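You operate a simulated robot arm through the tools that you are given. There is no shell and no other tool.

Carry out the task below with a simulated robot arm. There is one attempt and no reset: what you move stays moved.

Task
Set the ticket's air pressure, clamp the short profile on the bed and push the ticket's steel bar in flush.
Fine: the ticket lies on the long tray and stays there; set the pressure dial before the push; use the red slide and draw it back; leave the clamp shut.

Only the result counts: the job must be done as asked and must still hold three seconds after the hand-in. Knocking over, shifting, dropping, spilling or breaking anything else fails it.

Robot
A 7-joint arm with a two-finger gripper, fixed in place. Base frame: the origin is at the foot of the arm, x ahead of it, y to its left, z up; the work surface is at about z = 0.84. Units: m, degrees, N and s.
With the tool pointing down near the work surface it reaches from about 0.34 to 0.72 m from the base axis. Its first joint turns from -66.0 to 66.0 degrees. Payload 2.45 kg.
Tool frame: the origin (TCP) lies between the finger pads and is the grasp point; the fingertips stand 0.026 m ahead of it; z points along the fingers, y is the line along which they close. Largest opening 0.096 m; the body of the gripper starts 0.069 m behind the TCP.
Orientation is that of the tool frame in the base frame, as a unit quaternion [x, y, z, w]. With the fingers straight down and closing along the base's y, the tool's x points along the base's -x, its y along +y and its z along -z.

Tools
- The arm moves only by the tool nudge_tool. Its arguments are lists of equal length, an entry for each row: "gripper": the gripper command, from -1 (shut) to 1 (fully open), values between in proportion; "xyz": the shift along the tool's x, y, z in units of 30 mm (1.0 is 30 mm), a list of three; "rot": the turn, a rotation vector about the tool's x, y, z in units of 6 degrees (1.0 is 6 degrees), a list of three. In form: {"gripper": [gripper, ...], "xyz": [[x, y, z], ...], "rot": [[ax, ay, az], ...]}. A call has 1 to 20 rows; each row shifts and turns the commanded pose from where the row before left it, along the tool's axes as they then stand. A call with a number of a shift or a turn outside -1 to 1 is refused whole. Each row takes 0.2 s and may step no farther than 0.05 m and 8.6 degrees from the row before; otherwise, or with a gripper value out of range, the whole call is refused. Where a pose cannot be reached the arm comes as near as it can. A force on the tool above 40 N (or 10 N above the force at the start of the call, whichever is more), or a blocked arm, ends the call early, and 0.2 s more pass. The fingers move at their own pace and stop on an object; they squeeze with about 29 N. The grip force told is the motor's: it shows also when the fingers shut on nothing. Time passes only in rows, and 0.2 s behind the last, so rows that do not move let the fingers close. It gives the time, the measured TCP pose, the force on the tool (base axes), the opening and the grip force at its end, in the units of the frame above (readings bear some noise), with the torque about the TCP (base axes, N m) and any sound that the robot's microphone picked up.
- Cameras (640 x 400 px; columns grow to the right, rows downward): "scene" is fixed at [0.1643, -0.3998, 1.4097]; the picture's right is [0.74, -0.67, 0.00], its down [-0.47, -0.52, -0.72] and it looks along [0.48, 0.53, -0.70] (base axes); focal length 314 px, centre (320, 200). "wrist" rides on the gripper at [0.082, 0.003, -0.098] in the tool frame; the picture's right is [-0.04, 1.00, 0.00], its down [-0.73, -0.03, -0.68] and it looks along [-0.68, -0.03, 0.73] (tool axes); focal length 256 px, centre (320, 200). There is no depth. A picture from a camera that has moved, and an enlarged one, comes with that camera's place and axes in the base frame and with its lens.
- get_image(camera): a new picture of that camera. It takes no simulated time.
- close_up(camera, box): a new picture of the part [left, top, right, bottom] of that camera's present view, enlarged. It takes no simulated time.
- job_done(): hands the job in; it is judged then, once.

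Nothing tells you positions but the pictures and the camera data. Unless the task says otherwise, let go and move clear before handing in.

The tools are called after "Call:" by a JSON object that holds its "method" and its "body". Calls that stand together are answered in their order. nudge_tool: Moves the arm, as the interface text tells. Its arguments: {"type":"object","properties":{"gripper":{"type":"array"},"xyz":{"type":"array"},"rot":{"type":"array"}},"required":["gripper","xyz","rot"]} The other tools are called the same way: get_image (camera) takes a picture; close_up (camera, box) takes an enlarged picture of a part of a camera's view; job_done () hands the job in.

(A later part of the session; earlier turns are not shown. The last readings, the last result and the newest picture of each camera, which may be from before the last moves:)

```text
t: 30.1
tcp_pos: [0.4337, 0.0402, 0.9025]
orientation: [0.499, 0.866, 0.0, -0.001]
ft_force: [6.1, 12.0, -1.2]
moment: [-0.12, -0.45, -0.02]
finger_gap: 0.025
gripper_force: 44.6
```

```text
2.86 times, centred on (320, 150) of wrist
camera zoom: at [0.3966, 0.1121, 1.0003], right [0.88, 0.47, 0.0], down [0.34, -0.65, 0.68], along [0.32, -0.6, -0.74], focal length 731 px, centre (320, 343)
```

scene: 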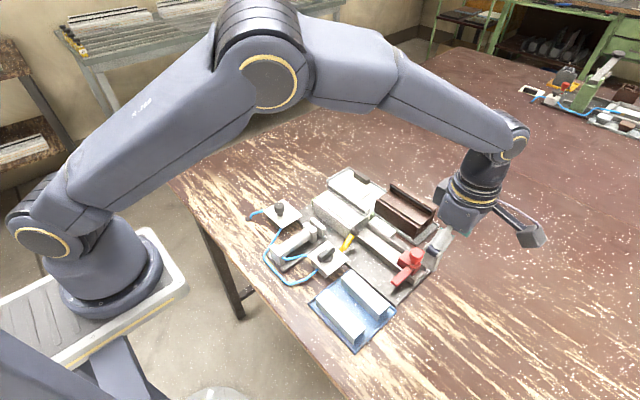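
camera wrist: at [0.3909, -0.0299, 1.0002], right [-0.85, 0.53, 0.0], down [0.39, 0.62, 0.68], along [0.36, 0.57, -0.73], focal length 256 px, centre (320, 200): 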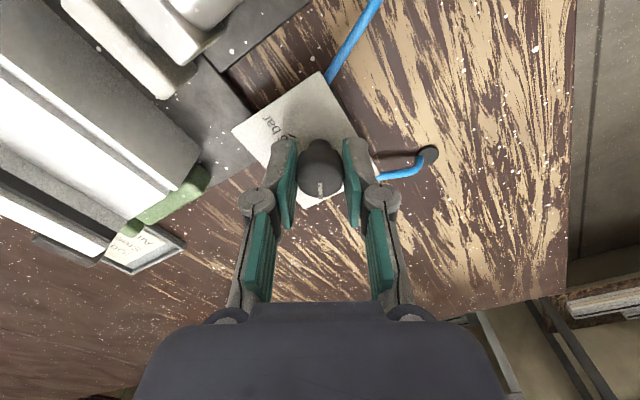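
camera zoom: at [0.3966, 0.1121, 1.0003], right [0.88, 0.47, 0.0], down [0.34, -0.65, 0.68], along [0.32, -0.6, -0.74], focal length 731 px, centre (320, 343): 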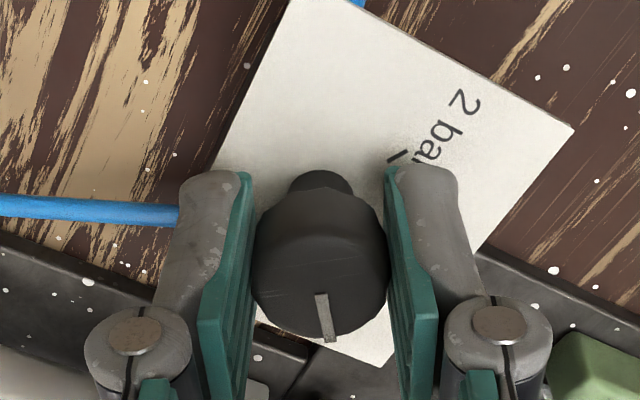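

The pointer is now at about azimuth -52° and the 6 bar tick is at -60°, so I'll turn about 8° more.

Call:
{"method": "nudge_tool", "body": {"gripper": [-0.55, -0.55, -0.55, -0.55, -0.55], "xyz": [[0, 0, 0], [0, 0, 0], [0, 0, 0], [0, 0, 0], [0, 0, 0]], "rot": [[0, 0, 0.35], [0, 0, 0.35], [0, 0, 0.35], [0, 0, 0.3], [0, 0, 0]]}}

Call:
{"method": "close_up", "body": {"camera": "wrist", "box": [240, 80, 400, 220]}}

```text
t: 31.3
tcp_pos: [0.4356, 0.0409, 0.9025]
orientation: [0.559, 0.829, 0.001, 0.0]
ft_force: [12.9, 17.2, -2.6]
moment: [0.29, -0.25, 0.41]
finger_gap: 0.0249
gripper_force: 45.1
```

```text
2.86 times, centred on (320, 150) of wrist
camera zoom: at [0.407, 0.1168, 1.0002], right [0.94, 0.34, 0.0], down [0.25, -0.69, 0.68], along [0.23, -0.64, -0.73], focal length 731 px, centre (320, 343)
```

zoom: 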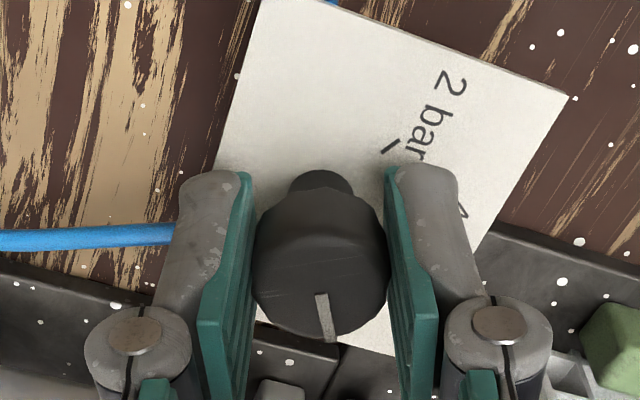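

A moment of 0.41 N m about z suggests the knob has reached its end. I'll release, lift and check the pointer against the 6 bar tick.

Call:
{"method": "nudge_tool", "body": {"gripper": [-0.3, 0.1, 0.25, 0.25, 0.25, 0.25, 0.25], "xyz": [[0, 0, 0], [0, 0, 0], [0, 0, 0], [0, 0, -0.8], [0, 0, -1], [0, 0, -1], [0, 0, 0]], "rot": [[0, 0, 0], [0, 0, 0], [0, 0, 0], [0, 0, 0], [0, 0, 0], [0, 0, 0], [0, 0, 0]]}}

Call:
{"method": "close_up", "body": {"camera": "wrist", "box": [250, 10, 410, 150]}}

Call:
{"method": "close_up", "body": {"camera": "scene", "box": [250, 180, 320, 240]}}

```text
t: 32.9
tcp_pos: [0.4359, 0.0412, 0.9867]
orientation: [0.559, 0.829, -0.001, 0.0]
ft_force: [0.9, 0.1, 0.1]
moment: [0.0, -0.03, -0.03]
finger_gap: 0.0599
gripper_force: 0.1
```

```text
2.86 times, centred on (330, 80) of wrist
camera zoom: at [0.4079, 0.1172, 1.0856], right [0.94, 0.34, 0.0], down [0.25, -0.69, 0.68], along [0.23, -0.64, -0.74], focal length 731 px, centre (291, 543)
```

zoom: 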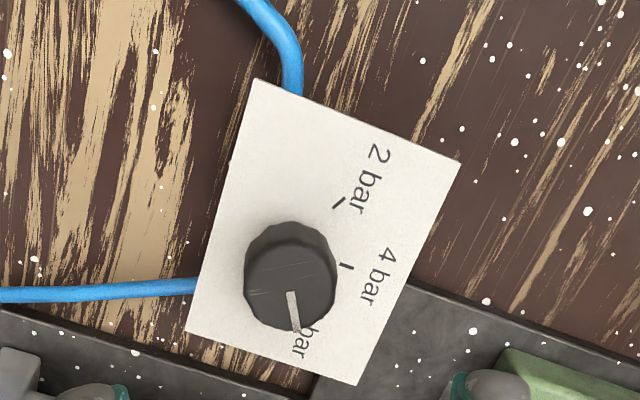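

```text
6.67 times, centred on (285, 210) of scene
camera zoom: at [0.1643, -0.3998, 1.4097], right [0.74, -0.67, 0.0], down [-0.47, -0.52, -0.72], along [0.48, 0.53, -0.7], focal length 2092 px, centre (553, 133)
```

zoom: 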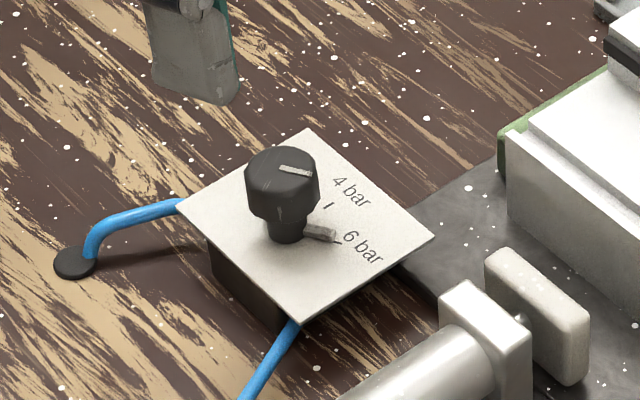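

The dial looks close to 6 bar. I'll zoom in more to check.

Call:
{"method": "close_up", "body": {"camera": "scene", "box": [272, 198, 296, 218]}}

Call:
{"method": "close_up", "body": {"camera": "wrist", "box": [295, 70, 355, 125]}}

```text
16.00 times, centred on (284, 208) of scene
camera zoom: at [0.1643, -0.3998, 1.4097], right [0.74, -0.67, 0.0], down [-0.47, -0.52, -0.72], along [0.48, 0.53, -0.7], focal length 5020 px, centre (896, 72)
```

zoom: 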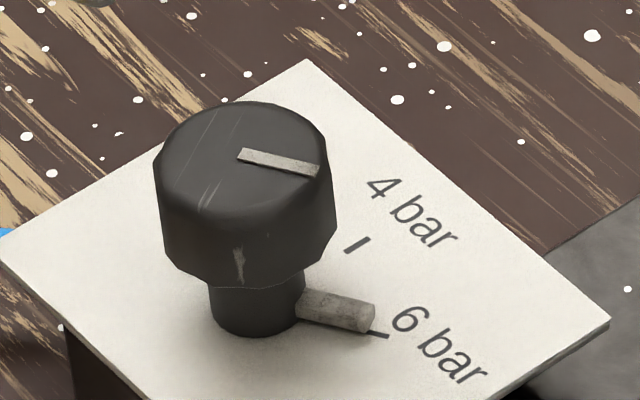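

```text
7.27 times, centred on (325, 98) of wrist
camera zoom: at [0.4079, 0.1172, 1.0856], right [0.94, 0.34, 0.0], down [0.25, -0.69, 0.68], along [0.23, -0.64, -0.74], focal length 1862 px, centre (284, 946)
```

zoom: 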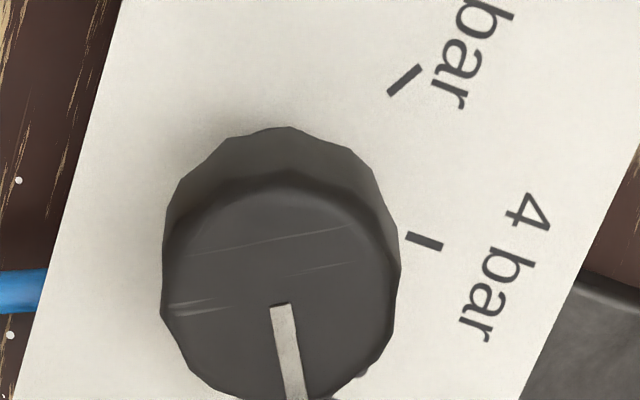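

The dial pointer lines up with 6 bar. Next is the clamp valve at about (0.4315, -0.126), so I'll turn the hand back to yaw 0 and move above it.

Call:
{"method": "nudge_tool", "body": {"gripper": [0.25, 0.25, 0.25, 0.25, 0.25, 0.25, 0.25, 0.25, 0.25, 0.25, 0.25, 0.25, 0.25, 0.25, 0.25, 0.25, 0.25, 0.25, 0.25], "xyz": [[0, 0, 0], [0, 0, 0], [0, 0, 0], [0, 0, 0], [0, 0, 0], [0, 0, 0], [0, 0, 0], [0, 0, 0], [0, 0, 0], [0, 0, 0], [0, 0, 0], [0, 0, 0], [0.13, -0.92, 0], [0, -0.92, 0], [0, -0.92, 0], [0, -0.92, 0], [0, -0.92, 0], [0, -0.92, 0], [0, 0, 0]], "rot": [[0, 0, -1], [0, 0, -1], [0, 0, -1], [0, 0, -1], [0, 0, -1], [0, 0, -1], [0, 0, -1], [0, 0, -1], [0, 0, -1], [0, 0, -1], [0, 0, -1], [0, 0, -0.33], [0, 0, 0], [0, 0, 0], [0, 0, 0], [0, 0, 0], [0, 0, 0], [0, 0, 0], [0, 0, 0]]}}

Call:
{"method": "get_image", "body": {"camera": "wrist"}}

Call:
{"method": "close_up", "body": {"camera": "wrist", "box": [250, 50, 390, 190]}}

Call:
{"method": "close_up", "body": {"camera": "scene", "box": [300, 225, 370, 285]}}

```text
t: 36.9
tcp_pos: [0.4298, -0.1273, 0.986]
orientation: [0.0, 1.0, 0.0, -0.002]
ft_force: [0.3, -0.7, 0.3]
moment: [0.01, -0.03, -0.01]
finger_gap: 0.0601
gripper_force: 0.1
```

```text
taken
camera wrist: at [0.3487, -0.1237, 1.0835], right [0.04, 1.0, 0.0], down [0.73, -0.03, 0.68], along [0.68, -0.03, -0.74], focal length 256 px, centre (320, 200)
```

wrist: 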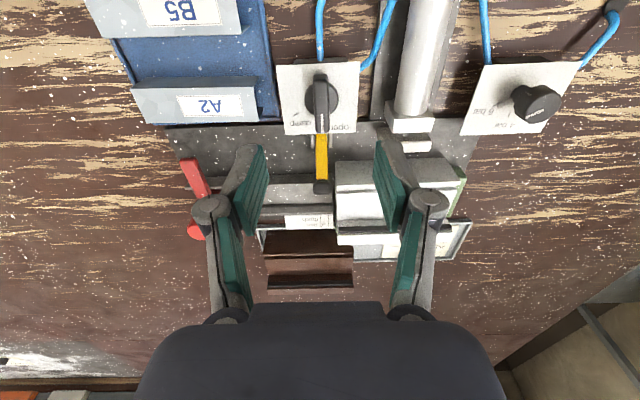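

```text
2.86 times, centred on (320, 120) of wrist
camera zoom: at [0.3487, -0.1237, 1.0835], right [0.04, 1.0, 0.0], down [0.73, -0.03, 0.68], along [0.68, -0.03, -0.74], focal length 731 px, centre (320, 429)
```

zoom: 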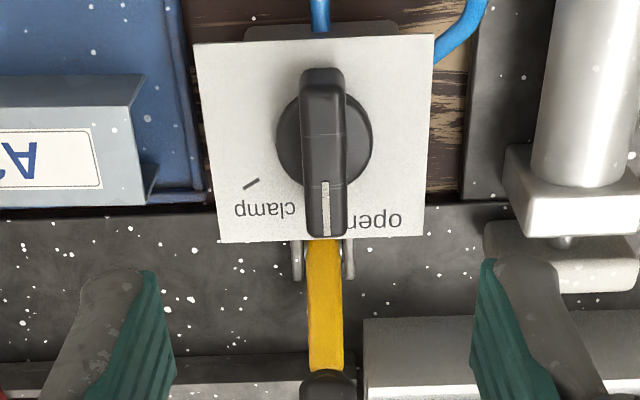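

```text
6.67 times, centred on (335, 255) of scene
camera zoom: at [0.1643, -0.3998, 1.4097], right [0.74, -0.67, 0.0], down [-0.47, -0.52, -0.72], along [0.48, 0.53, -0.7], focal length 2092 px, centre (220, -167)
```

zoom: 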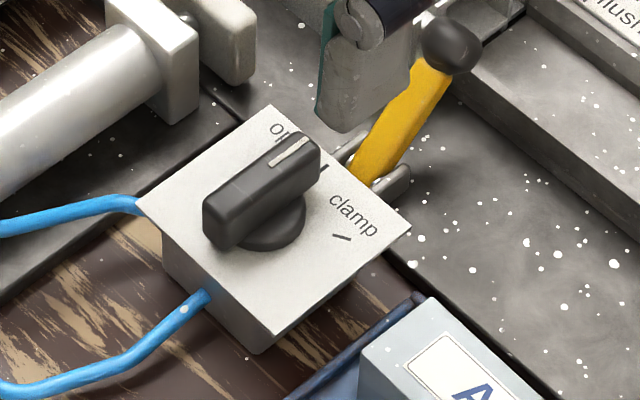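

The valve handle is centred under the hand with its axis at about (0.4305, -0.1265). I'll descend and close to measure its width.

Call:
{"method": "nudge_tool", "body": {"gripper": [0.25, 0.25, 0.25, 0.25, 0.25, -0.2, -1, -1, -1, -1, -1], "xyz": [[0, 0, 0.9], [0, 0, 0.9], [0, 0, 0.7], [0, 0, 0.37], [0, 0, 0], [0, 0, 0], [0, 0, 0], [0, 0, 0], [0, 0, 0], [0, 0, 0], [0, 0, 0]], "rot": [[0, 0, 0], [0, 0, 0], [0, 0, 0], [0, 0, 0], [0, 0, 0], [0, 0, 0], [0, 0, 0], [0, 0, 0], [0, 0, 0], [0, 0, 0], [0, 0, 0]]}}

Call:
{"method": "close_up", "body": {"camera": "wrist", "box": [240, 80, 400, 220]}}

Call:
{"method": "close_up", "body": {"camera": "scene", "box": [300, 205, 370, 285]}}

```text
t: 39.3
tcp_pos: [0.431, -0.1255, 0.8988]
orientation: [-0.001, 1.0, 0.001, -0.002]
ft_force: [1.5, 23.9, 5.6]
moment: [0.62, 0.01, -0.06]
finger_gap: 0.0263
gripper_force: 45.2
```

```text
2.86 times, centred on (320, 150) of wrist
camera zoom: at [0.3496, -0.1228, 0.9974], right [0.04, 1.0, 0.0], down [0.74, -0.03, 0.68], along [0.68, -0.02, -0.74], focal length 731 px, centre (320, 343)
```

zoom: 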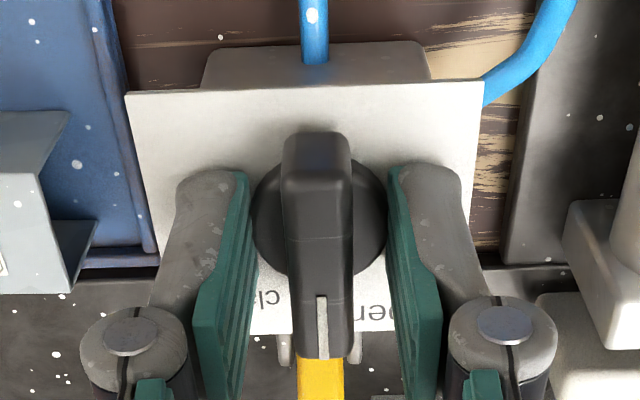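

```text
5.00 times, centred on (335, 245) of scene
camera zoom: at [0.1643, -0.3992, 1.4099], right [0.74, -0.67, 0.0], down [-0.47, -0.52, -0.72], along [0.48, 0.53, -0.7], focal length 1569 px, centre (245, -25)
```

zoom: 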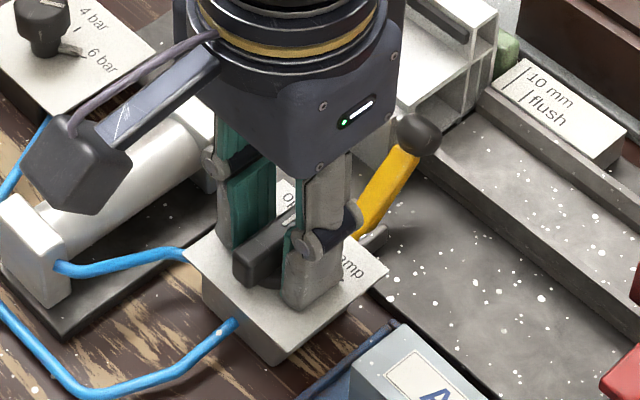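

The fingers closed on the base disc (0.026) rather than the handle. I'll open, rise 6 mm, shift 1.5 mm in +y to centre, and close on the handle itself.

Call:
{"method": "nudge_tool", "body": {"gripper": [-0.2, -0.2, -0.2, -0.2, -0.2, -1, -1, -1, -1, -1], "xyz": [[0, 0, 0], [0, 0, 0], [0, 0, 0], [0, 0.05, -0.2], [0, 0, 0], [0, 0, 0], [0, 0, 0], [0, 0, 0], [0, 0, 0], [0, 0, 0]], "rot": [[0, 0, 0], [0, 0, 0], [0, 0, 0], [0, 0, 0], [0, 0, 0], [0, 0, 0], [0, 0, 0], [0, 0, 0], [0, 0, 0], [0, 0, 0]]}}

Call:
{"method": "close_up", "body": {"camera": "wrist", "box": [240, 80, 400, 220]}}

```text
t: 41.5
tcp_pos: [0.4308, -0.1266, 0.9062]
orientation: [0.0, 1.0, 0.001, -0.001]
ft_force: [-0.7, 0.0, 2.8]
moment: [0.0, 0.09, 0.0]
finger_gap: 0.012
gripper_force: 38.8
```

```text
2.86 times, centred on (320, 150) of wrist
camera zoom: at [0.3493, -0.1223, 1.004], right [0.04, 1.0, 0.0], down [0.73, -0.03, 0.68], along [0.68, -0.03, -0.74], focal length 731 px, centre (320, 343)
```

zoom: 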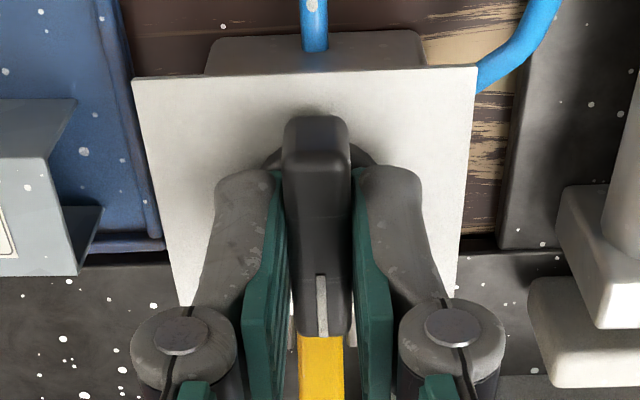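

The handle is gripped cleanly at 12 mm with almost no side load. I'll loosen to a slight fork fit and turn clockwise slowly.

Call:
{"method": "nudge_tool", "body": {"gripper": [-0.73, -0.73, -0.73, -0.73, -0.73, -0.73, -0.73, -0.73, -0.73, -0.73, -0.73], "xyz": [[0, 0, 0], [0, 0, 0], [0, 0, 0], [0, 0, 0], [0, 0, 0], [0, 0, 0], [0, 0, 0], [0, 0, 0], [0, 0, 0], [0, 0, 0], [0, 0, 0]], "rot": [[0, 0, 0], [0, 0, 0.5], [0, 0, 0.5], [0, 0, 0.5], [0, 0, 0.5], [0, 0, 0.5], [0, 0, 0.5], [0, 0, 0.5], [0, 0, 0.5], [0, 0, 0.5], [0, 0, 0.5]]}}

Call:
{"method": "close_up", "body": {"camera": "wrist", "box": [240, 80, 400, 220]}}

Call:
{"method": "close_up", "body": {"camera": "scene", "box": [290, 180, 400, 285]}}

```text
t: 43.9
tcp_pos: [0.4312, -0.1238, 0.9062]
orientation: [0.26, 0.966, 0.001, -0.001]
ft_force: [-1.5, -1.2, 1.4]
moment: [-0.03, 0.03, 0.01]
finger_gap: 0.014
gripper_force: 0.9
```

```text
2.86 times, centred on (320, 150) of wrist
camera zoom: at [0.3616, -0.0809, 1.0043], right [0.54, 0.84, 0.0], down [0.62, -0.39, 0.68], along [0.57, -0.36, -0.74], focal length 731 px, centre (320, 343)
```

zoom: 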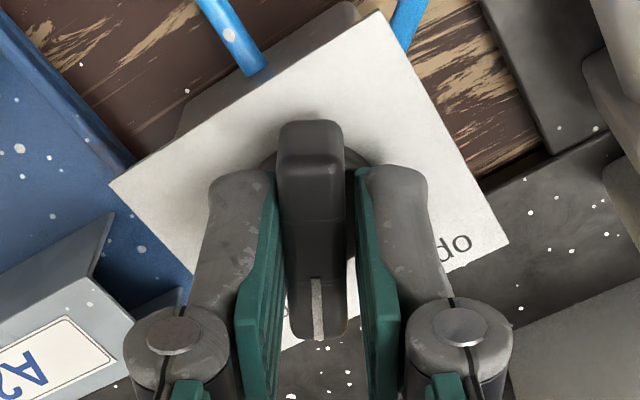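

```text
3.81 times, centred on (345, 232) of scene
camera zoom: at [0.1643, -0.3998, 1.4097], right [0.74, -0.67, 0.0], down [-0.47, -0.52, -0.72], along [0.48, 0.53, -0.7], focal length 1195 px, centre (225, 76)
```

zoom: 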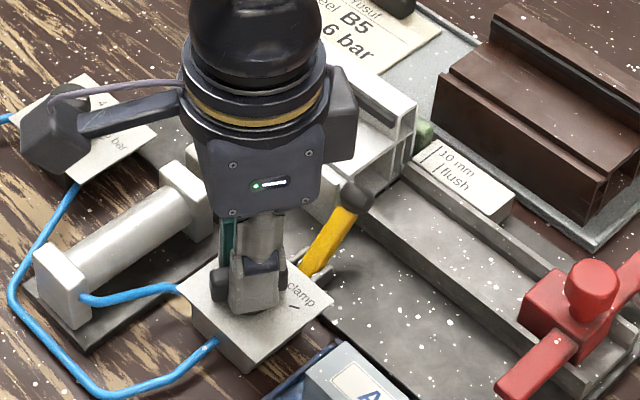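

It is turning freely. I'll continue the remaining 30° plus a little for slack.

Call:
{"method": "nudge_tool", "body": {"gripper": [-0.73, -0.73, -0.73, -0.73, -0.73, -0.73, -0.73, -0.73, -0.73, -0.73, -0.73], "xyz": [[0, 0, 0], [0, 0, 0], [0, 0, 0], [0, 0, 0], [0, 0, 0], [0, 0, 0], [0, 0, 0], [0, 0, 0], [0, 0, 0], [0, 0, 0], [0, 0, 0]], "rot": [[0, 0, 0.5], [0, 0, 0.5], [0, 0, 0.5], [0, 0, 0.5], [0, 0, 0.5], [0, 0, 0.5], [0, 0, 0.5], [0, 0, 0.5], [0, 0, 0.5], [0, 0, 0.5], [0, 0, 0.2]]}}

Call:
{"method": "close_up", "body": {"camera": "wrist", "box": [240, 80, 400, 220]}}

Call:
{"method": "close_up", "body": {"camera": "scene", "box": [290, 180, 400, 285]}}

```text
t: 46.3
tcp_pos: [0.4312, -0.1241, 0.9052]
orientation: [0.509, 0.861, 0.0, -0.002]
ft_force: [-0.8, -1.0, -0.4]
moment: [-0.01, 0.02, 0.04]
finger_gap: 0.0141
gripper_force: 0.8
```

```text
2.86 times, centred on (320, 150) of wrist
camera zoom: at [0.3943, -0.0518, 1.0038], right [0.9, 0.44, 0.0], down [0.33, -0.66, 0.68], along [0.3, -0.61, -0.74], focal length 731 px, centre (320, 343)
```

zoom: 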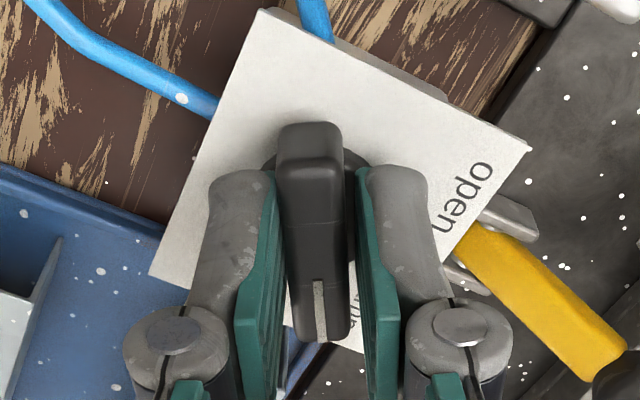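

```text
3.81 times, centred on (345, 232) of scene
camera zoom: at [0.1643, -0.3998, 1.4097], right [0.74, -0.67, 0.0], down [-0.47, -0.52, -0.72], along [0.48, 0.53, -0.7], focal length 1195 px, centre (225, 76)
```

zoom: 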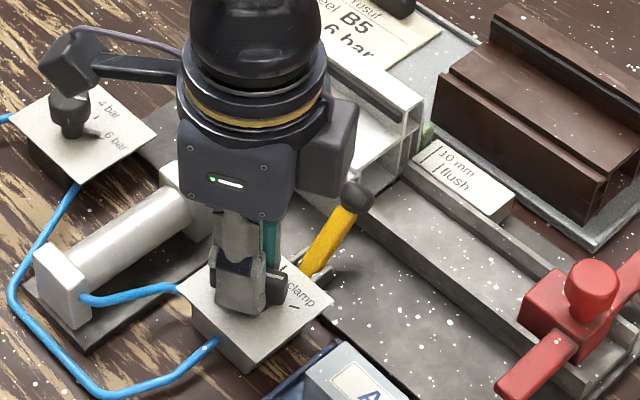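

The handle lags the hand by about 5°. I'll turn a little further until the stop is felt.

Call:
{"method": "nudge_tool", "body": {"gripper": [-0.73, -0.73, -0.73, -0.73, -0.73], "xyz": [[0, 0, 0], [0, 0, 0], [0, 0, 0], [0, 0, 0], [0, 0, 0]], "rot": [[0, 0, 0.3], [0, 0, 0.3], [0, 0, 0.3], [0, 0, 0.3], [0, 0, 0]]}}

Call:
{"method": "close_up", "body": {"camera": "wrist", "box": [240, 80, 400, 220]}}

Call:
{"method": "close_up", "body": {"camera": "scene", "box": [250, 160, 400, 285]}}

```text
t: 47.5
tcp_pos: [0.4305, -0.1247, 0.9064]
orientation: [0.563, 0.827, -0.001, -0.001]
ft_force: [-4.1, -5.1, 0.3]
moment: [-0.14, 0.08, 0.11]
finger_gap: 0.0172
gripper_force: 2.5
```

```text
2.86 times, centred on (320, 150) of wrist
camera zoom: at [0.4037, -0.0478, 1.0042], right [0.94, 0.33, 0.0], down [0.24, -0.69, 0.68], along [0.22, -0.64, -0.74], focal length 731 px, centre (320, 343)
```

zoom: 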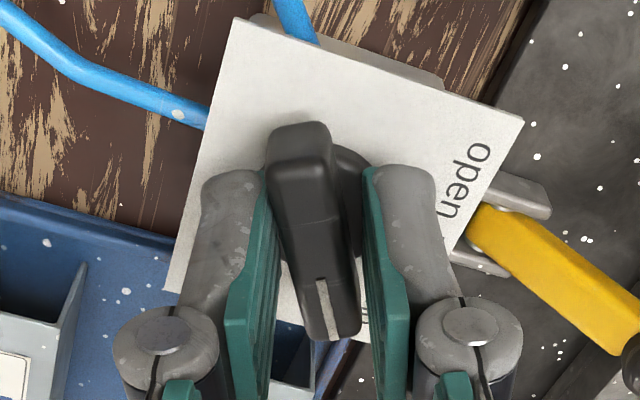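

```text
3.20 times, centred on (325, 222) of scene
camera zoom: at [0.1642, -0.4, 1.4097], right [0.74, -0.67, 0.0], down [-0.47, -0.52, -0.72], along [0.48, 0.53, -0.7], focal length 1004 px, centre (304, 128)
```

zoom: 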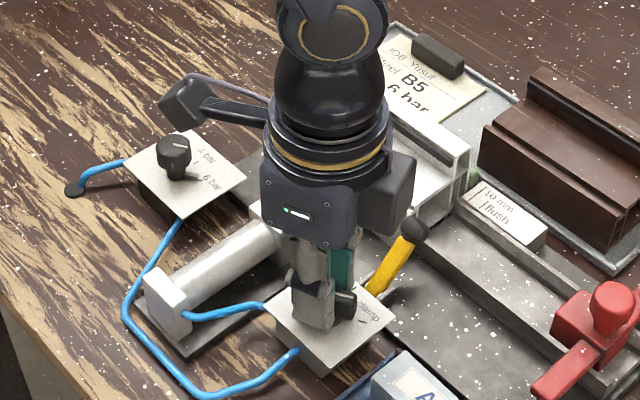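

The handle has reached its stop. I'll release, lift and check the valve and the clamp cylinder.

Call:
{"method": "nudge_tool", "body": {"gripper": [-0.3, -0.2, -0.2, 0, 0.25, 0.25, 0.25], "xyz": [[0, 0, 0], [0, 0, 0], [0, 0, -0.6], [0, 0, -1], [0, 0, -1], [0, 0, -1], [0, 0, 0]], "rot": [[0, 0, 0], [0, 0, 0], [0, 0, 0], [0, 0, 0], [0, 0, 0], [0, 0, 0], [0, 0, 0]]}}

Call:
{"method": "get_image", "body": {"camera": "wrist"}}

Call:
{"method": "close_up", "body": {"camera": "scene", "box": [250, 170, 440, 300]}}

Call:
{"method": "close_up", "body": {"camera": "scene", "box": [305, 235, 355, 280]}}

```text
t: 49.1
tcp_pos: [0.4313, -0.1242, 1.0138]
orientation: [0.562, 0.827, 0.0, -0.001]
ft_force: [-0.3, 0.4, -1.0]
moment: [0.02, 0.0, 0.01]
finger_gap: 0.0598
gripper_force: 0.1
```

```text
taken
camera wrist: at [0.4044, -0.0479, 1.1121], right [0.94, 0.33, 0.0], down [0.24, -0.69, 0.68], along [0.22, -0.64, -0.74], focal length 256 px, centre (320, 200)
```

wrist: 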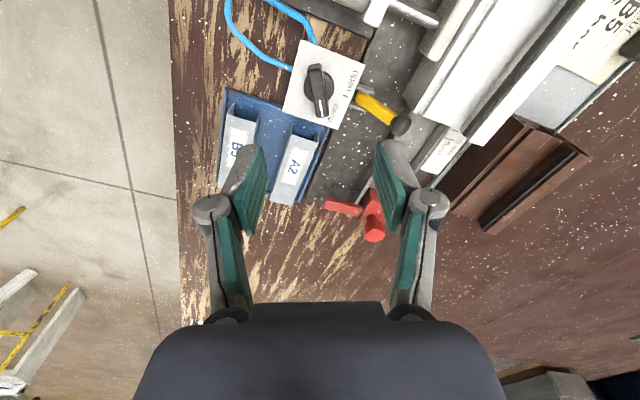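

```text
3.08 times, centred on (345, 235) of scene
camera zoom: at [0.1643, -0.3998, 1.4097], right [0.74, -0.67, 0.0], down [-0.47, -0.52, -0.72], along [0.48, 0.53, -0.7], focal length 965 px, centre (243, 92)
```

zoom: 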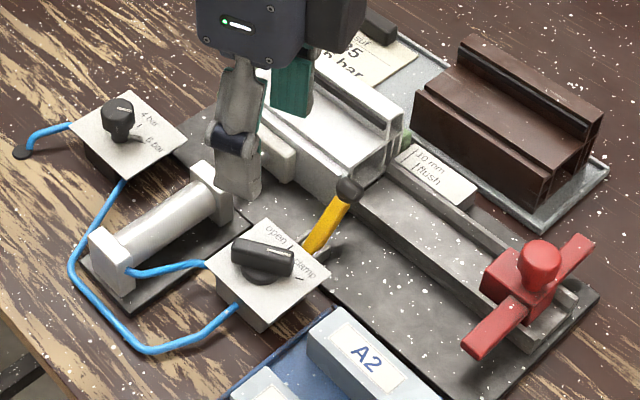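

```text
8.89 times, centred on (330, 258) of scene
camera zoom: at [0.1643, -0.3998, 1.4097], right [0.74, -0.67, 0.0], down [-0.47, -0.52, -0.72], along [0.48, 0.53, -0.7], focal length 2789 px, centre (231, -311)
```

zoom: 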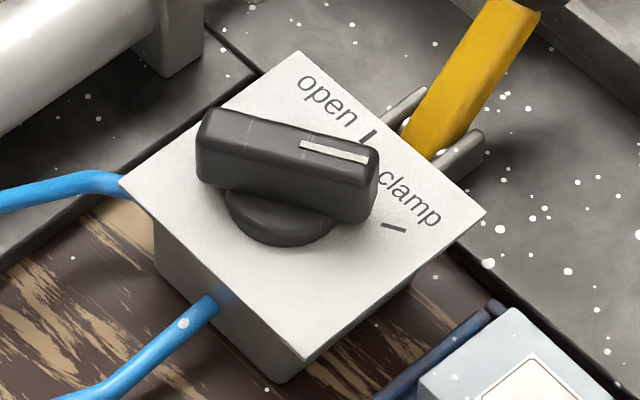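

The handle now points at "clamp" and the pad has moved out against the profile. Next is bar B5, so I'll zoom on the blue tray in the scene view to fix its position.

Call:
{"method": "close_up", "body": {"camera": "scene", "box": [305, 265, 400, 350]}}

Call:
{"method": "close_up", "body": {"camera": "wrist", "box": [210, 80, 330, 210]}}

Call:
{"method": "close_up", "body": {"camera": "wrist", "box": [340, 0, 520, 140]}}

```text
4.71 times, centred on (352, 308) of scene
camera zoom: at [0.1643, -0.3998, 1.4097], right [0.74, -0.67, 0.0], down [-0.47, -0.52, -0.72], along [0.48, 0.53, -0.7], focal length 1477 px, centre (167, -306)
```

zoom: 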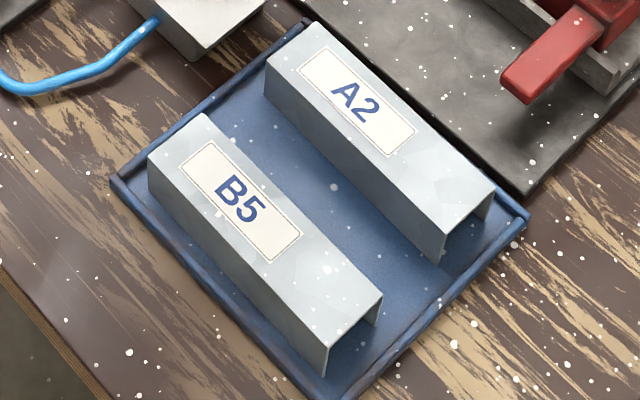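

```text
3.08 times, centred on (270, 145) of wrist
camera zoom: at [0.4044, -0.0479, 1.1121], right [0.94, 0.33, 0.0], down [0.24, -0.69, 0.68], along [0.22, -0.64, -0.74], focal length 788 px, centre (474, 369)
```

zoom: 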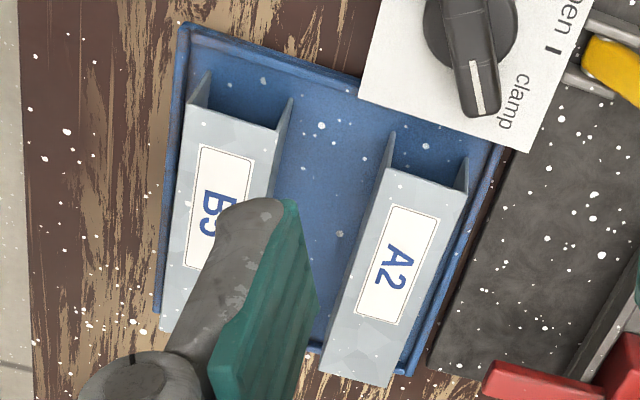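

```text
2.86 times, centred on (430, 70) of wrist
camera zoom: at [0.4044, -0.0479, 1.1121], right [0.94, 0.33, 0.0], down [0.24, -0.69, 0.68], along [0.22, -0.64, -0.74], focal length 731 px, centre (6, 571)
```

zoom: 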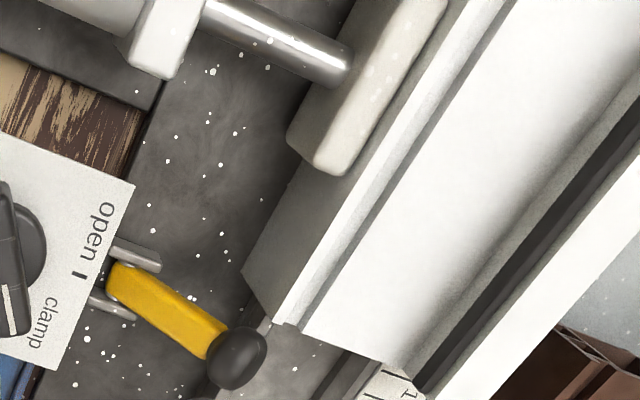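

The clamp pad is pressed on the profile. Bar B5 is centred near (0.368, -0.230), about 29 mm wide, 99 mm long, with its top at z ≈ 0.871. I'll turn to yaw -90 and go above it.

Call:
{"method": "nudge_tool", "body": {"gripper": [0.25, 0.25, 0.25, 0.25, 0.25, 0.25, 0.25, 0.25, 0.25, 0.25, 0.25, 0.25, 0.25, 0.25, 0.25, 0.25, 0.25, 0.25, 0.25, 0.25], "xyz": [[0, 0, 0], [0, 0, 0], [0, 0, 0], [0, 0, 0], [0, 0, 0], [0, 0, 0], [0, 0, 0], [0, 0, 0], [0, 0, 0], [0, 0, 0], [0, 0, 0], [0, 0, 0], [0, 0, 0], [0, 0, 0], [0, 0, 0], [0, 0, 0], [0, 0, 0], [0, 0, 0], [0, 0, 0], [0, 0, 0]], "rot": [[0, 0, -1], [0, 0, -1], [0, 0, -1], [0, 0, -1], [0, 0, -1], [0, 0, -1], [0, 0, -1], [0, 0, -1], [0, 0, -1], [0, 0, -1], [0, 0, -1], [0, 0, -1], [0, 0, -1], [0, 0, -1], [0, 0, -1], [0, 0, -1], [0, 0, -1], [0, 0, -1], [0, 0, -1], [0, 0, -1]]}}

Call:
{"method": "nudge_tool", "body": {"gripper": [0.25, 0.25, 0.25, 0.25, 0.25, 0.25, 0.25, 0.04, 0.04, 0.04, 0.04, 0.04], "xyz": [[0, 0, 0], [0, 0, 0], [0, 0, 0], [0, 0, 0], [0, 0, 0], [0, 0, 0], [0, 0, 0], [0.9, 0.53, 0], [0.9, 0.53, 0], [0.9, 0.53, 0], [0.83, 0.54, 0], [0, 0, 0]], "rot": [[0, 0, -1], [0, 0, -1], [0, 0, -1], [0, 0, -1], [0, 0, -1], [0, 0, -1], [0, 0, -0.4], [0, 0, 0], [0, 0, 0], [0, 0, 0], [0, 0, 0], [0, 0, 0]]}}

Call:
{"method": "get_image", "body": {"camera": "wrist"}}

Call:
{"method": "get_image", "body": {"camera": "scene"}}

```text
t: 53.3
tcp_pos: [0.4305, -0.1231, 1.014]
orientation: [-0.437, 0.9, 0.001, -0.001]
ft_force: [-1.2, 0.0, 0.7]
moment: [0.01, -0.01, -0.02]
finger_gap: 0.0603
gripper_force: 0.1
```

```text
t: 55.9
tcp_pos: [0.3656, -0.2284, 1.015]
orientation: [0.708, -0.706, -0.002, 0.0]
ft_force: [0.4, -0.4, 0.1]
moment: [0.0, 0.01, 0.02]
finger_gap: 0.0499
gripper_force: 0.0
```

```text
taken
camera wrist: at [0.3634, -0.3115, 1.1132], right [-1.0, 0.04, 0.0], down [0.03, 0.73, 0.68], along [0.03, 0.68, -0.73], focal length 256 px, centre (320, 200)
```

wrist: 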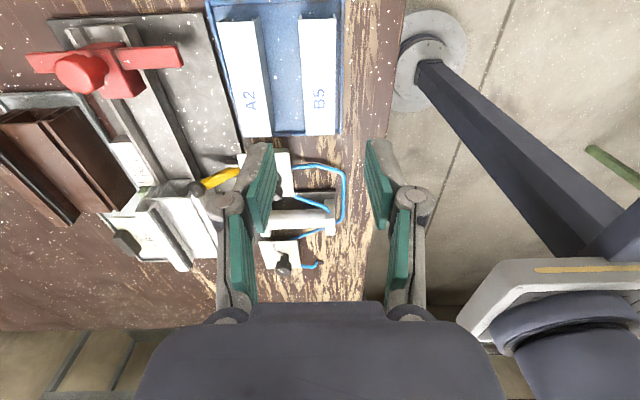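

```text
taken
```

scene: 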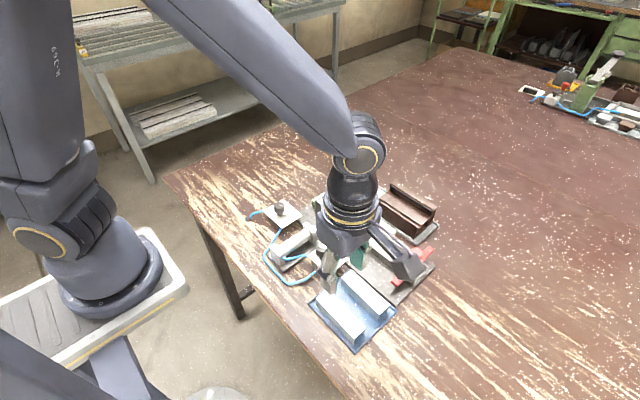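

Call:
{"method": "close_up", "body": {"camera": "wrist", "box": [200, 0, 360, 140]}}

Call:
{"method": "close_up", "body": {"camera": "wrist", "box": [20, 0, 230, 280]}}

Call:
{"method": "close_up", "body": {"camera": "wrist", "box": [100, 130, 260, 270]}}

```text
2.86 times, centred on (280, 70) of wrist
camera zoom: at [0.3634, -0.3115, 1.1132], right [-1.0, 0.04, 0.0], down [0.03, 0.73, 0.68], along [0.03, 0.68, -0.73], focal length 731 px, centre (434, 571)
```

zoom: 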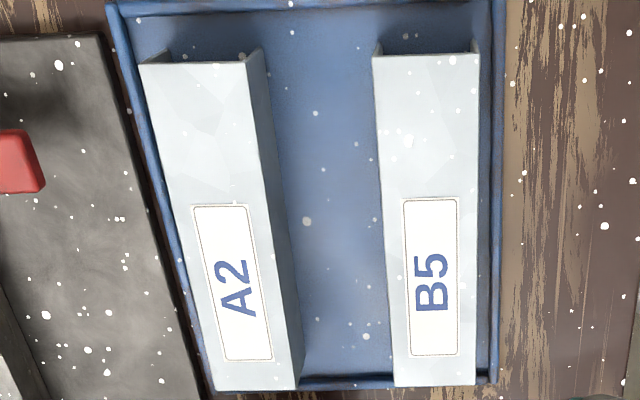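

```text
1.43 times, centred on (125, 140) of wrist
camera zoom: at [0.3634, -0.3115, 1.1132], right [-1.0, 0.04, 0.0], down [0.03, 0.73, 0.68], along [0.03, 0.68, -0.73], focal length 366 px, centre (599, 286)
```

zoom: 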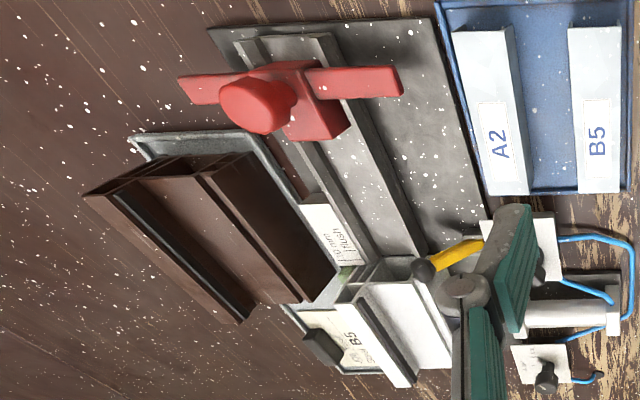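

```text
2.86 times, centred on (180, 200) of wrist
camera zoom: at [0.3634, -0.3115, 1.1132], right [-1.0, 0.04, 0.0], down [0.03, 0.73, 0.68], along [0.03, 0.68, -0.73], focal length 731 px, centre (720, 200)
```

zoom: 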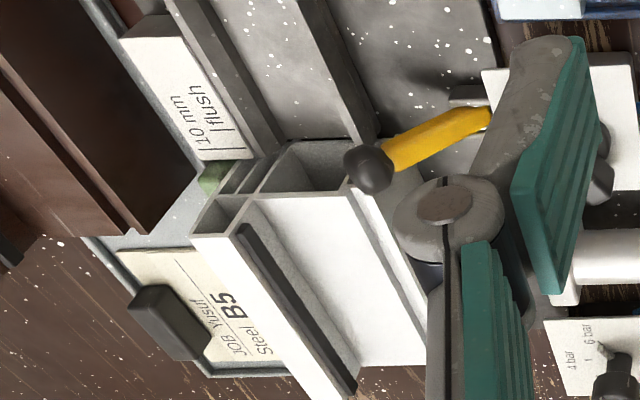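

B5 is confirmed at centre (0.368, -0.229), about 100 × 29 × 27 mm. There is about 110 mm between the slide front (y ≈ -0.226) and the profile end (y ≈ -0.115). I'll grip only the top 9 mm or so of the bar so the fingers stay above the rails when placing.

Call:
{"method": "nudge_tool", "body": {"gripper": [0.04, 0.04, 0.04, 0.04, 0.04, 0.04], "xyz": [[0, -0.06, 1], [0, 0, 1], [0, 0, 1], [0, 0, 0.8], [0, 0, 0.35], [0, 0, 0]], "rot": [[0, 0, 0], [0, 0, 0], [0, 0, 0], [0, 0, 0], [0, 0, 0], [0, 0, 0]]}}

Call:
{"method": "close_up", "body": {"camera": "wrist", "box": [220, 60, 420, 260]}}

Call:
{"method": "close_up", "body": {"camera": "scene", "box": [300, 230, 420, 350]}}

```text
t: 57.3
tcp_pos: [0.3675, -0.2287, 0.8883]
orientation: [-0.706, 0.708, 0.001, -0.001]
ft_force: [0.9, 0.6, 0.5]
moment: [-0.04, -0.02, 0.02]
finger_gap: 0.05
gripper_force: 0.1
```

```text
2.00 times, centred on (320, 160) of wrist
camera zoom: at [0.3648, -0.3112, 0.9867], right [-1.0, 0.04, 0.0], down [0.03, 0.73, 0.68], along [0.03, 0.68, -0.73], focal length 512 px, centre (320, 280)
```

zoom: 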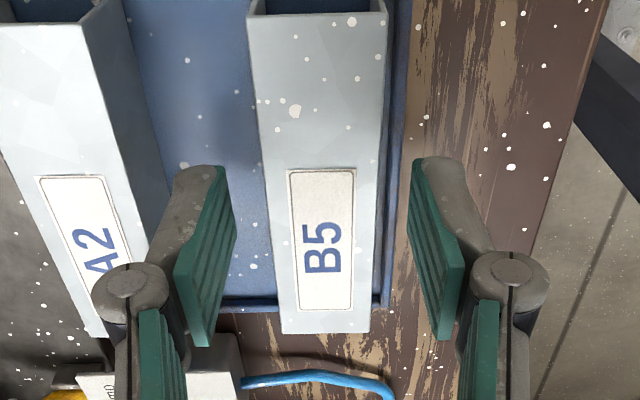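

```text
3.33 times, centred on (360, 290) of scene
camera zoom: at [0.1643, -0.3998, 1.4097], right [0.74, -0.67, 0.0], down [-0.47, -0.52, -0.72], along [0.48, 0.53, -0.7], focal length 1046 px, centre (187, -100)
```

zoom: 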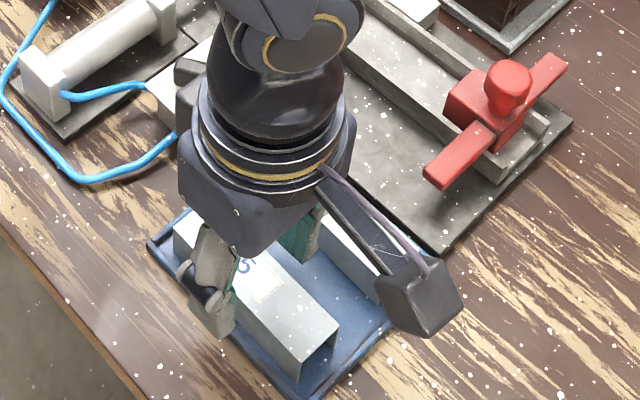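

The bar is centred between the pads, so I'll close.

Call:
{"method": "nudge_tool", "body": {"gripper": [-1, -1, -1, -1, -1], "xyz": [[0, 0, 0], [0, 0, 0], [0, 0, 0], [0, 0, 0], [0, 0, 0]], "rot": [[0, 0, 0], [0, 0, 0], [0, 0, 0], [0, 0, 0], [0, 0, 0]]}}

Call:
{"method": "close_up", "body": {"camera": "wrist", "box": [220, 60, 420, 260]}}

```text
t: 58.5
tcp_pos: [0.3673, -0.2282, 0.8888]
orientation: [0.707, -0.707, -0.002, 0.0]
ft_force: [0.3, 0.1, -0.5]
moment: [-0.02, 0.0, -0.01]
finger_gap: 0.0295
gripper_force: 29.2
```

```text
2.00 times, centred on (320, 160) of wrist
camera zoom: at [0.3648, -0.3111, 0.9868], right [-1.0, 0.04, 0.0], down [0.03, 0.73, 0.68], along [0.03, 0.68, -0.73], focal length 512 px, centre (320, 280)
```

zoom: 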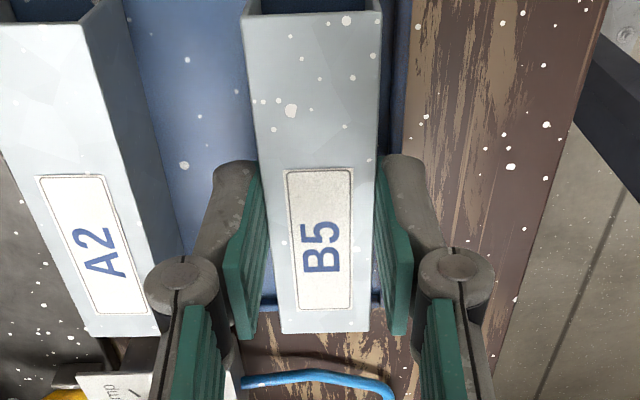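

The bar is gripped at 29.5 mm. I'll lift it.

Call:
{"method": "nudge_tool", "body": {"gripper": [-1, -1, -1, -1, -1], "xyz": [[0, 0, -0.5], [0, 0, -0.8], [0, 0, -1], [0, 0, -1], [0, 0, 0]], "rot": [[0, 0, 0], [0, 0, 0], [0, 0, 0], [0, 0, 0], [0, 0, 0]]}}

Call:
{"method": "get_image", "body": {"camera": "wrist"}}

Call:
{"method": "get_image", "body": {"camera": "scene"}}

```text
t: 59.7
tcp_pos: [0.3669, -0.2306, 0.9886]
orientation: [0.708, -0.707, -0.001, 0.0]
ft_force: [0.0, -0.9, -1.1]
moment: [0.01, -0.01, 0.02]
finger_gap: 0.0296
gripper_force: 29.0
```

```text
taken
camera wrist: at [0.3645, -0.3123, 1.0862], right [-1.0, 0.04, 0.0], down [0.03, 0.73, 0.68], along [0.03, 0.68, -0.73], focal length 256 px, centre (320, 200)
```

wrist: 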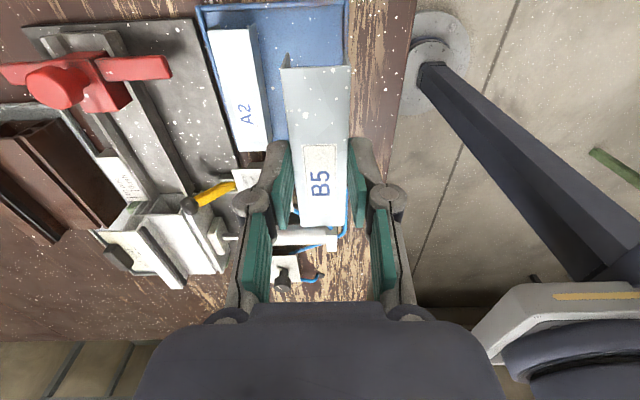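

```text
taken
```

scene: 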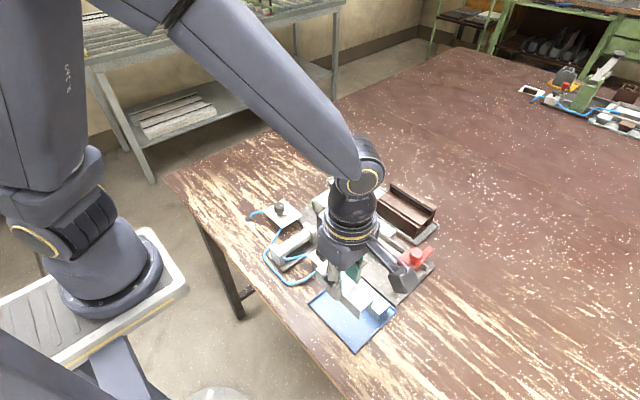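

The bar is held level. I'll carry it over the channel, centred at x ≈ 0.5495 and y ≈ -0.171, staying high enough to look before lowering.

Call:
{"method": "nudge_tool", "body": {"gripper": [-1, -1, -1, -1, -1, -1, -1, -1], "xyz": [[-0.28, -0.87, -0.14], [-0.28, -0.87, -0.14], [-0.28, -0.87, -0.14], [-0.28, -0.87, -0.14], [-0.28, -0.87, -0.14], [-0.28, -0.87, -0.14], [-0.28, -0.87, -0.14], [0, 0, 0]], "rot": [[0, 0, 0], [0, 0, 0], [0, 0, 0], [0, 0, 0], [0, 0, 0], [0, 0, 0], [0, 0, 0], [0, 0, 0]]}}

Call:
{"method": "get_image", "body": {"camera": "wrist"}}

Call:
{"method": "close_up", "body": {"camera": "wrist", "box": [230, 20, 410, 240]}}

Call:
{"method": "close_up", "body": {"camera": "scene", "box": [310, 160, 450, 300]}}

```text
t: 61.5
tcp_pos: [0.5514, -0.1714, 1.0167]
orientation: [-0.706, 0.708, 0.001, 0.001]
ft_force: [0.7, -0.2, -0.7]
moment: [0.0, 0.01, 0.0]
finger_gap: 0.0295
gripper_force: 29.3
```

```text
taken
camera wrist: at [0.5487, -0.2545, 1.1155], right [-1.0, 0.04, 0.0], down [0.03, 0.73, 0.68], along [0.03, 0.68, -0.73], focal length 256 px, centre (320, 200)
```

wrist: 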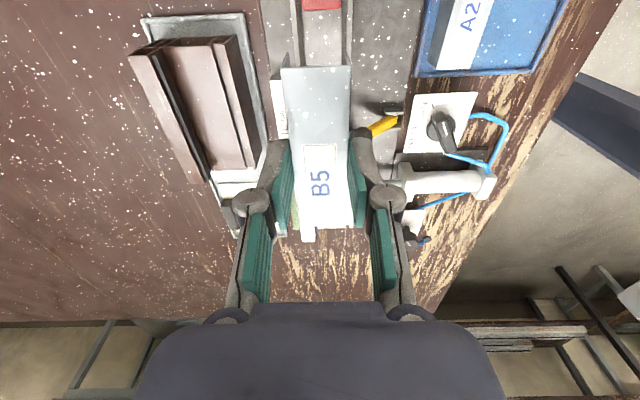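

```text
1.82 times, centred on (320, 130) of wrist
camera zoom: at [0.5487, -0.2545, 1.1155], right [-1.0, 0.04, 0.0], down [0.03, 0.73, 0.68], along [0.03, 0.68, -0.73], focal length 465 px, centre (320, 327)
```

zoom: 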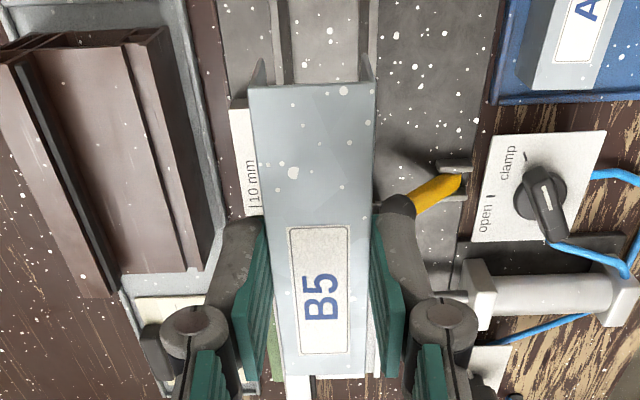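

```text
2.86 times, centred on (380, 230) of scene
camera zoom: at [0.1644, -0.3998, 1.4097], right [0.74, -0.67, 0.0], down [-0.47, -0.52, -0.72], along [0.48, 0.53, -0.7], focal length 896 px, centre (149, 114)
```

zoom: 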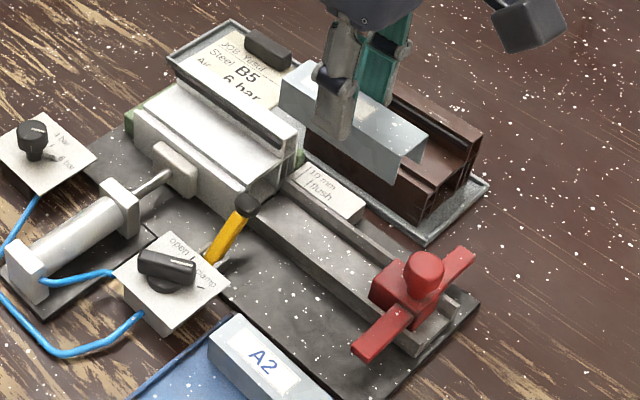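

Call:
{"method": "close_up", "body": {"camera": "wrist", "box": [270, 0, 380, 75]}}

Call:
{"method": "close_up", "body": {"camera": "scene", "box": [385, 220, 425, 255]}}

Call:
{"method": "close_up", "body": {"camera": "scene", "box": [380, 180, 440, 285]}}

```text
5.33 times, centred on (325, 38) of wrist
camera zoom: at [0.5487, -0.2545, 1.1155], right [-1.0, 0.04, 0.0], down [0.03, 0.73, 0.68], along [0.03, 0.68, -0.73], focal length 1365 px, centre (293, 1067)
```

zoom: 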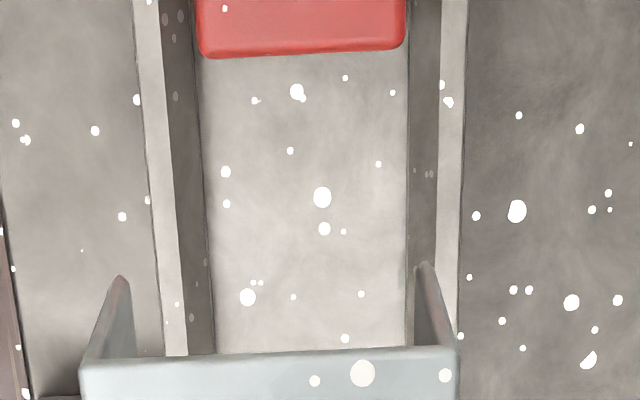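

```text
11.43 times, centred on (405, 238) of scene
camera zoom: at [0.1644, -0.3998, 1.4097], right [0.74, -0.67, 0.0], down [-0.47, -0.52, -0.72], along [0.48, 0.53, -0.7], focal length 3586 px, centre (-651, -229)
```

zoom: 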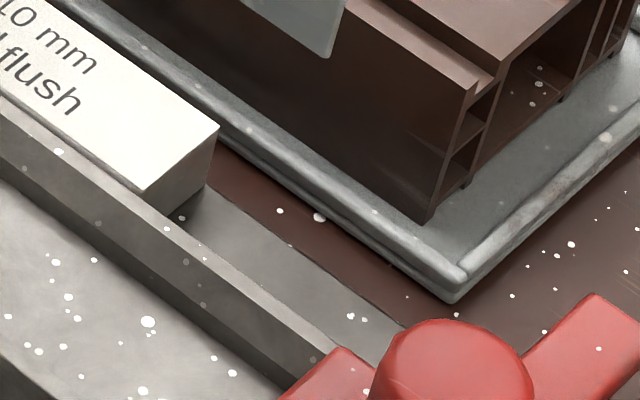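

```text
3.81 times, centred on (410, 232) of scene
camera zoom: at [0.1644, -0.3998, 1.4097], right [0.74, -0.67, 0.0], down [-0.47, -0.52, -0.72], along [0.48, 0.53, -0.7], focal length 1195 px, centre (-23, 76)
```

zoom: 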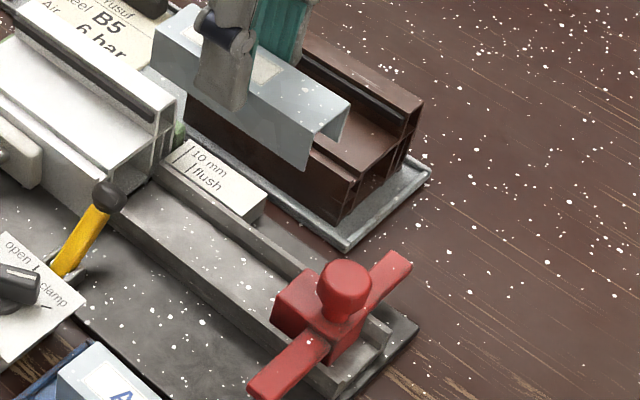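

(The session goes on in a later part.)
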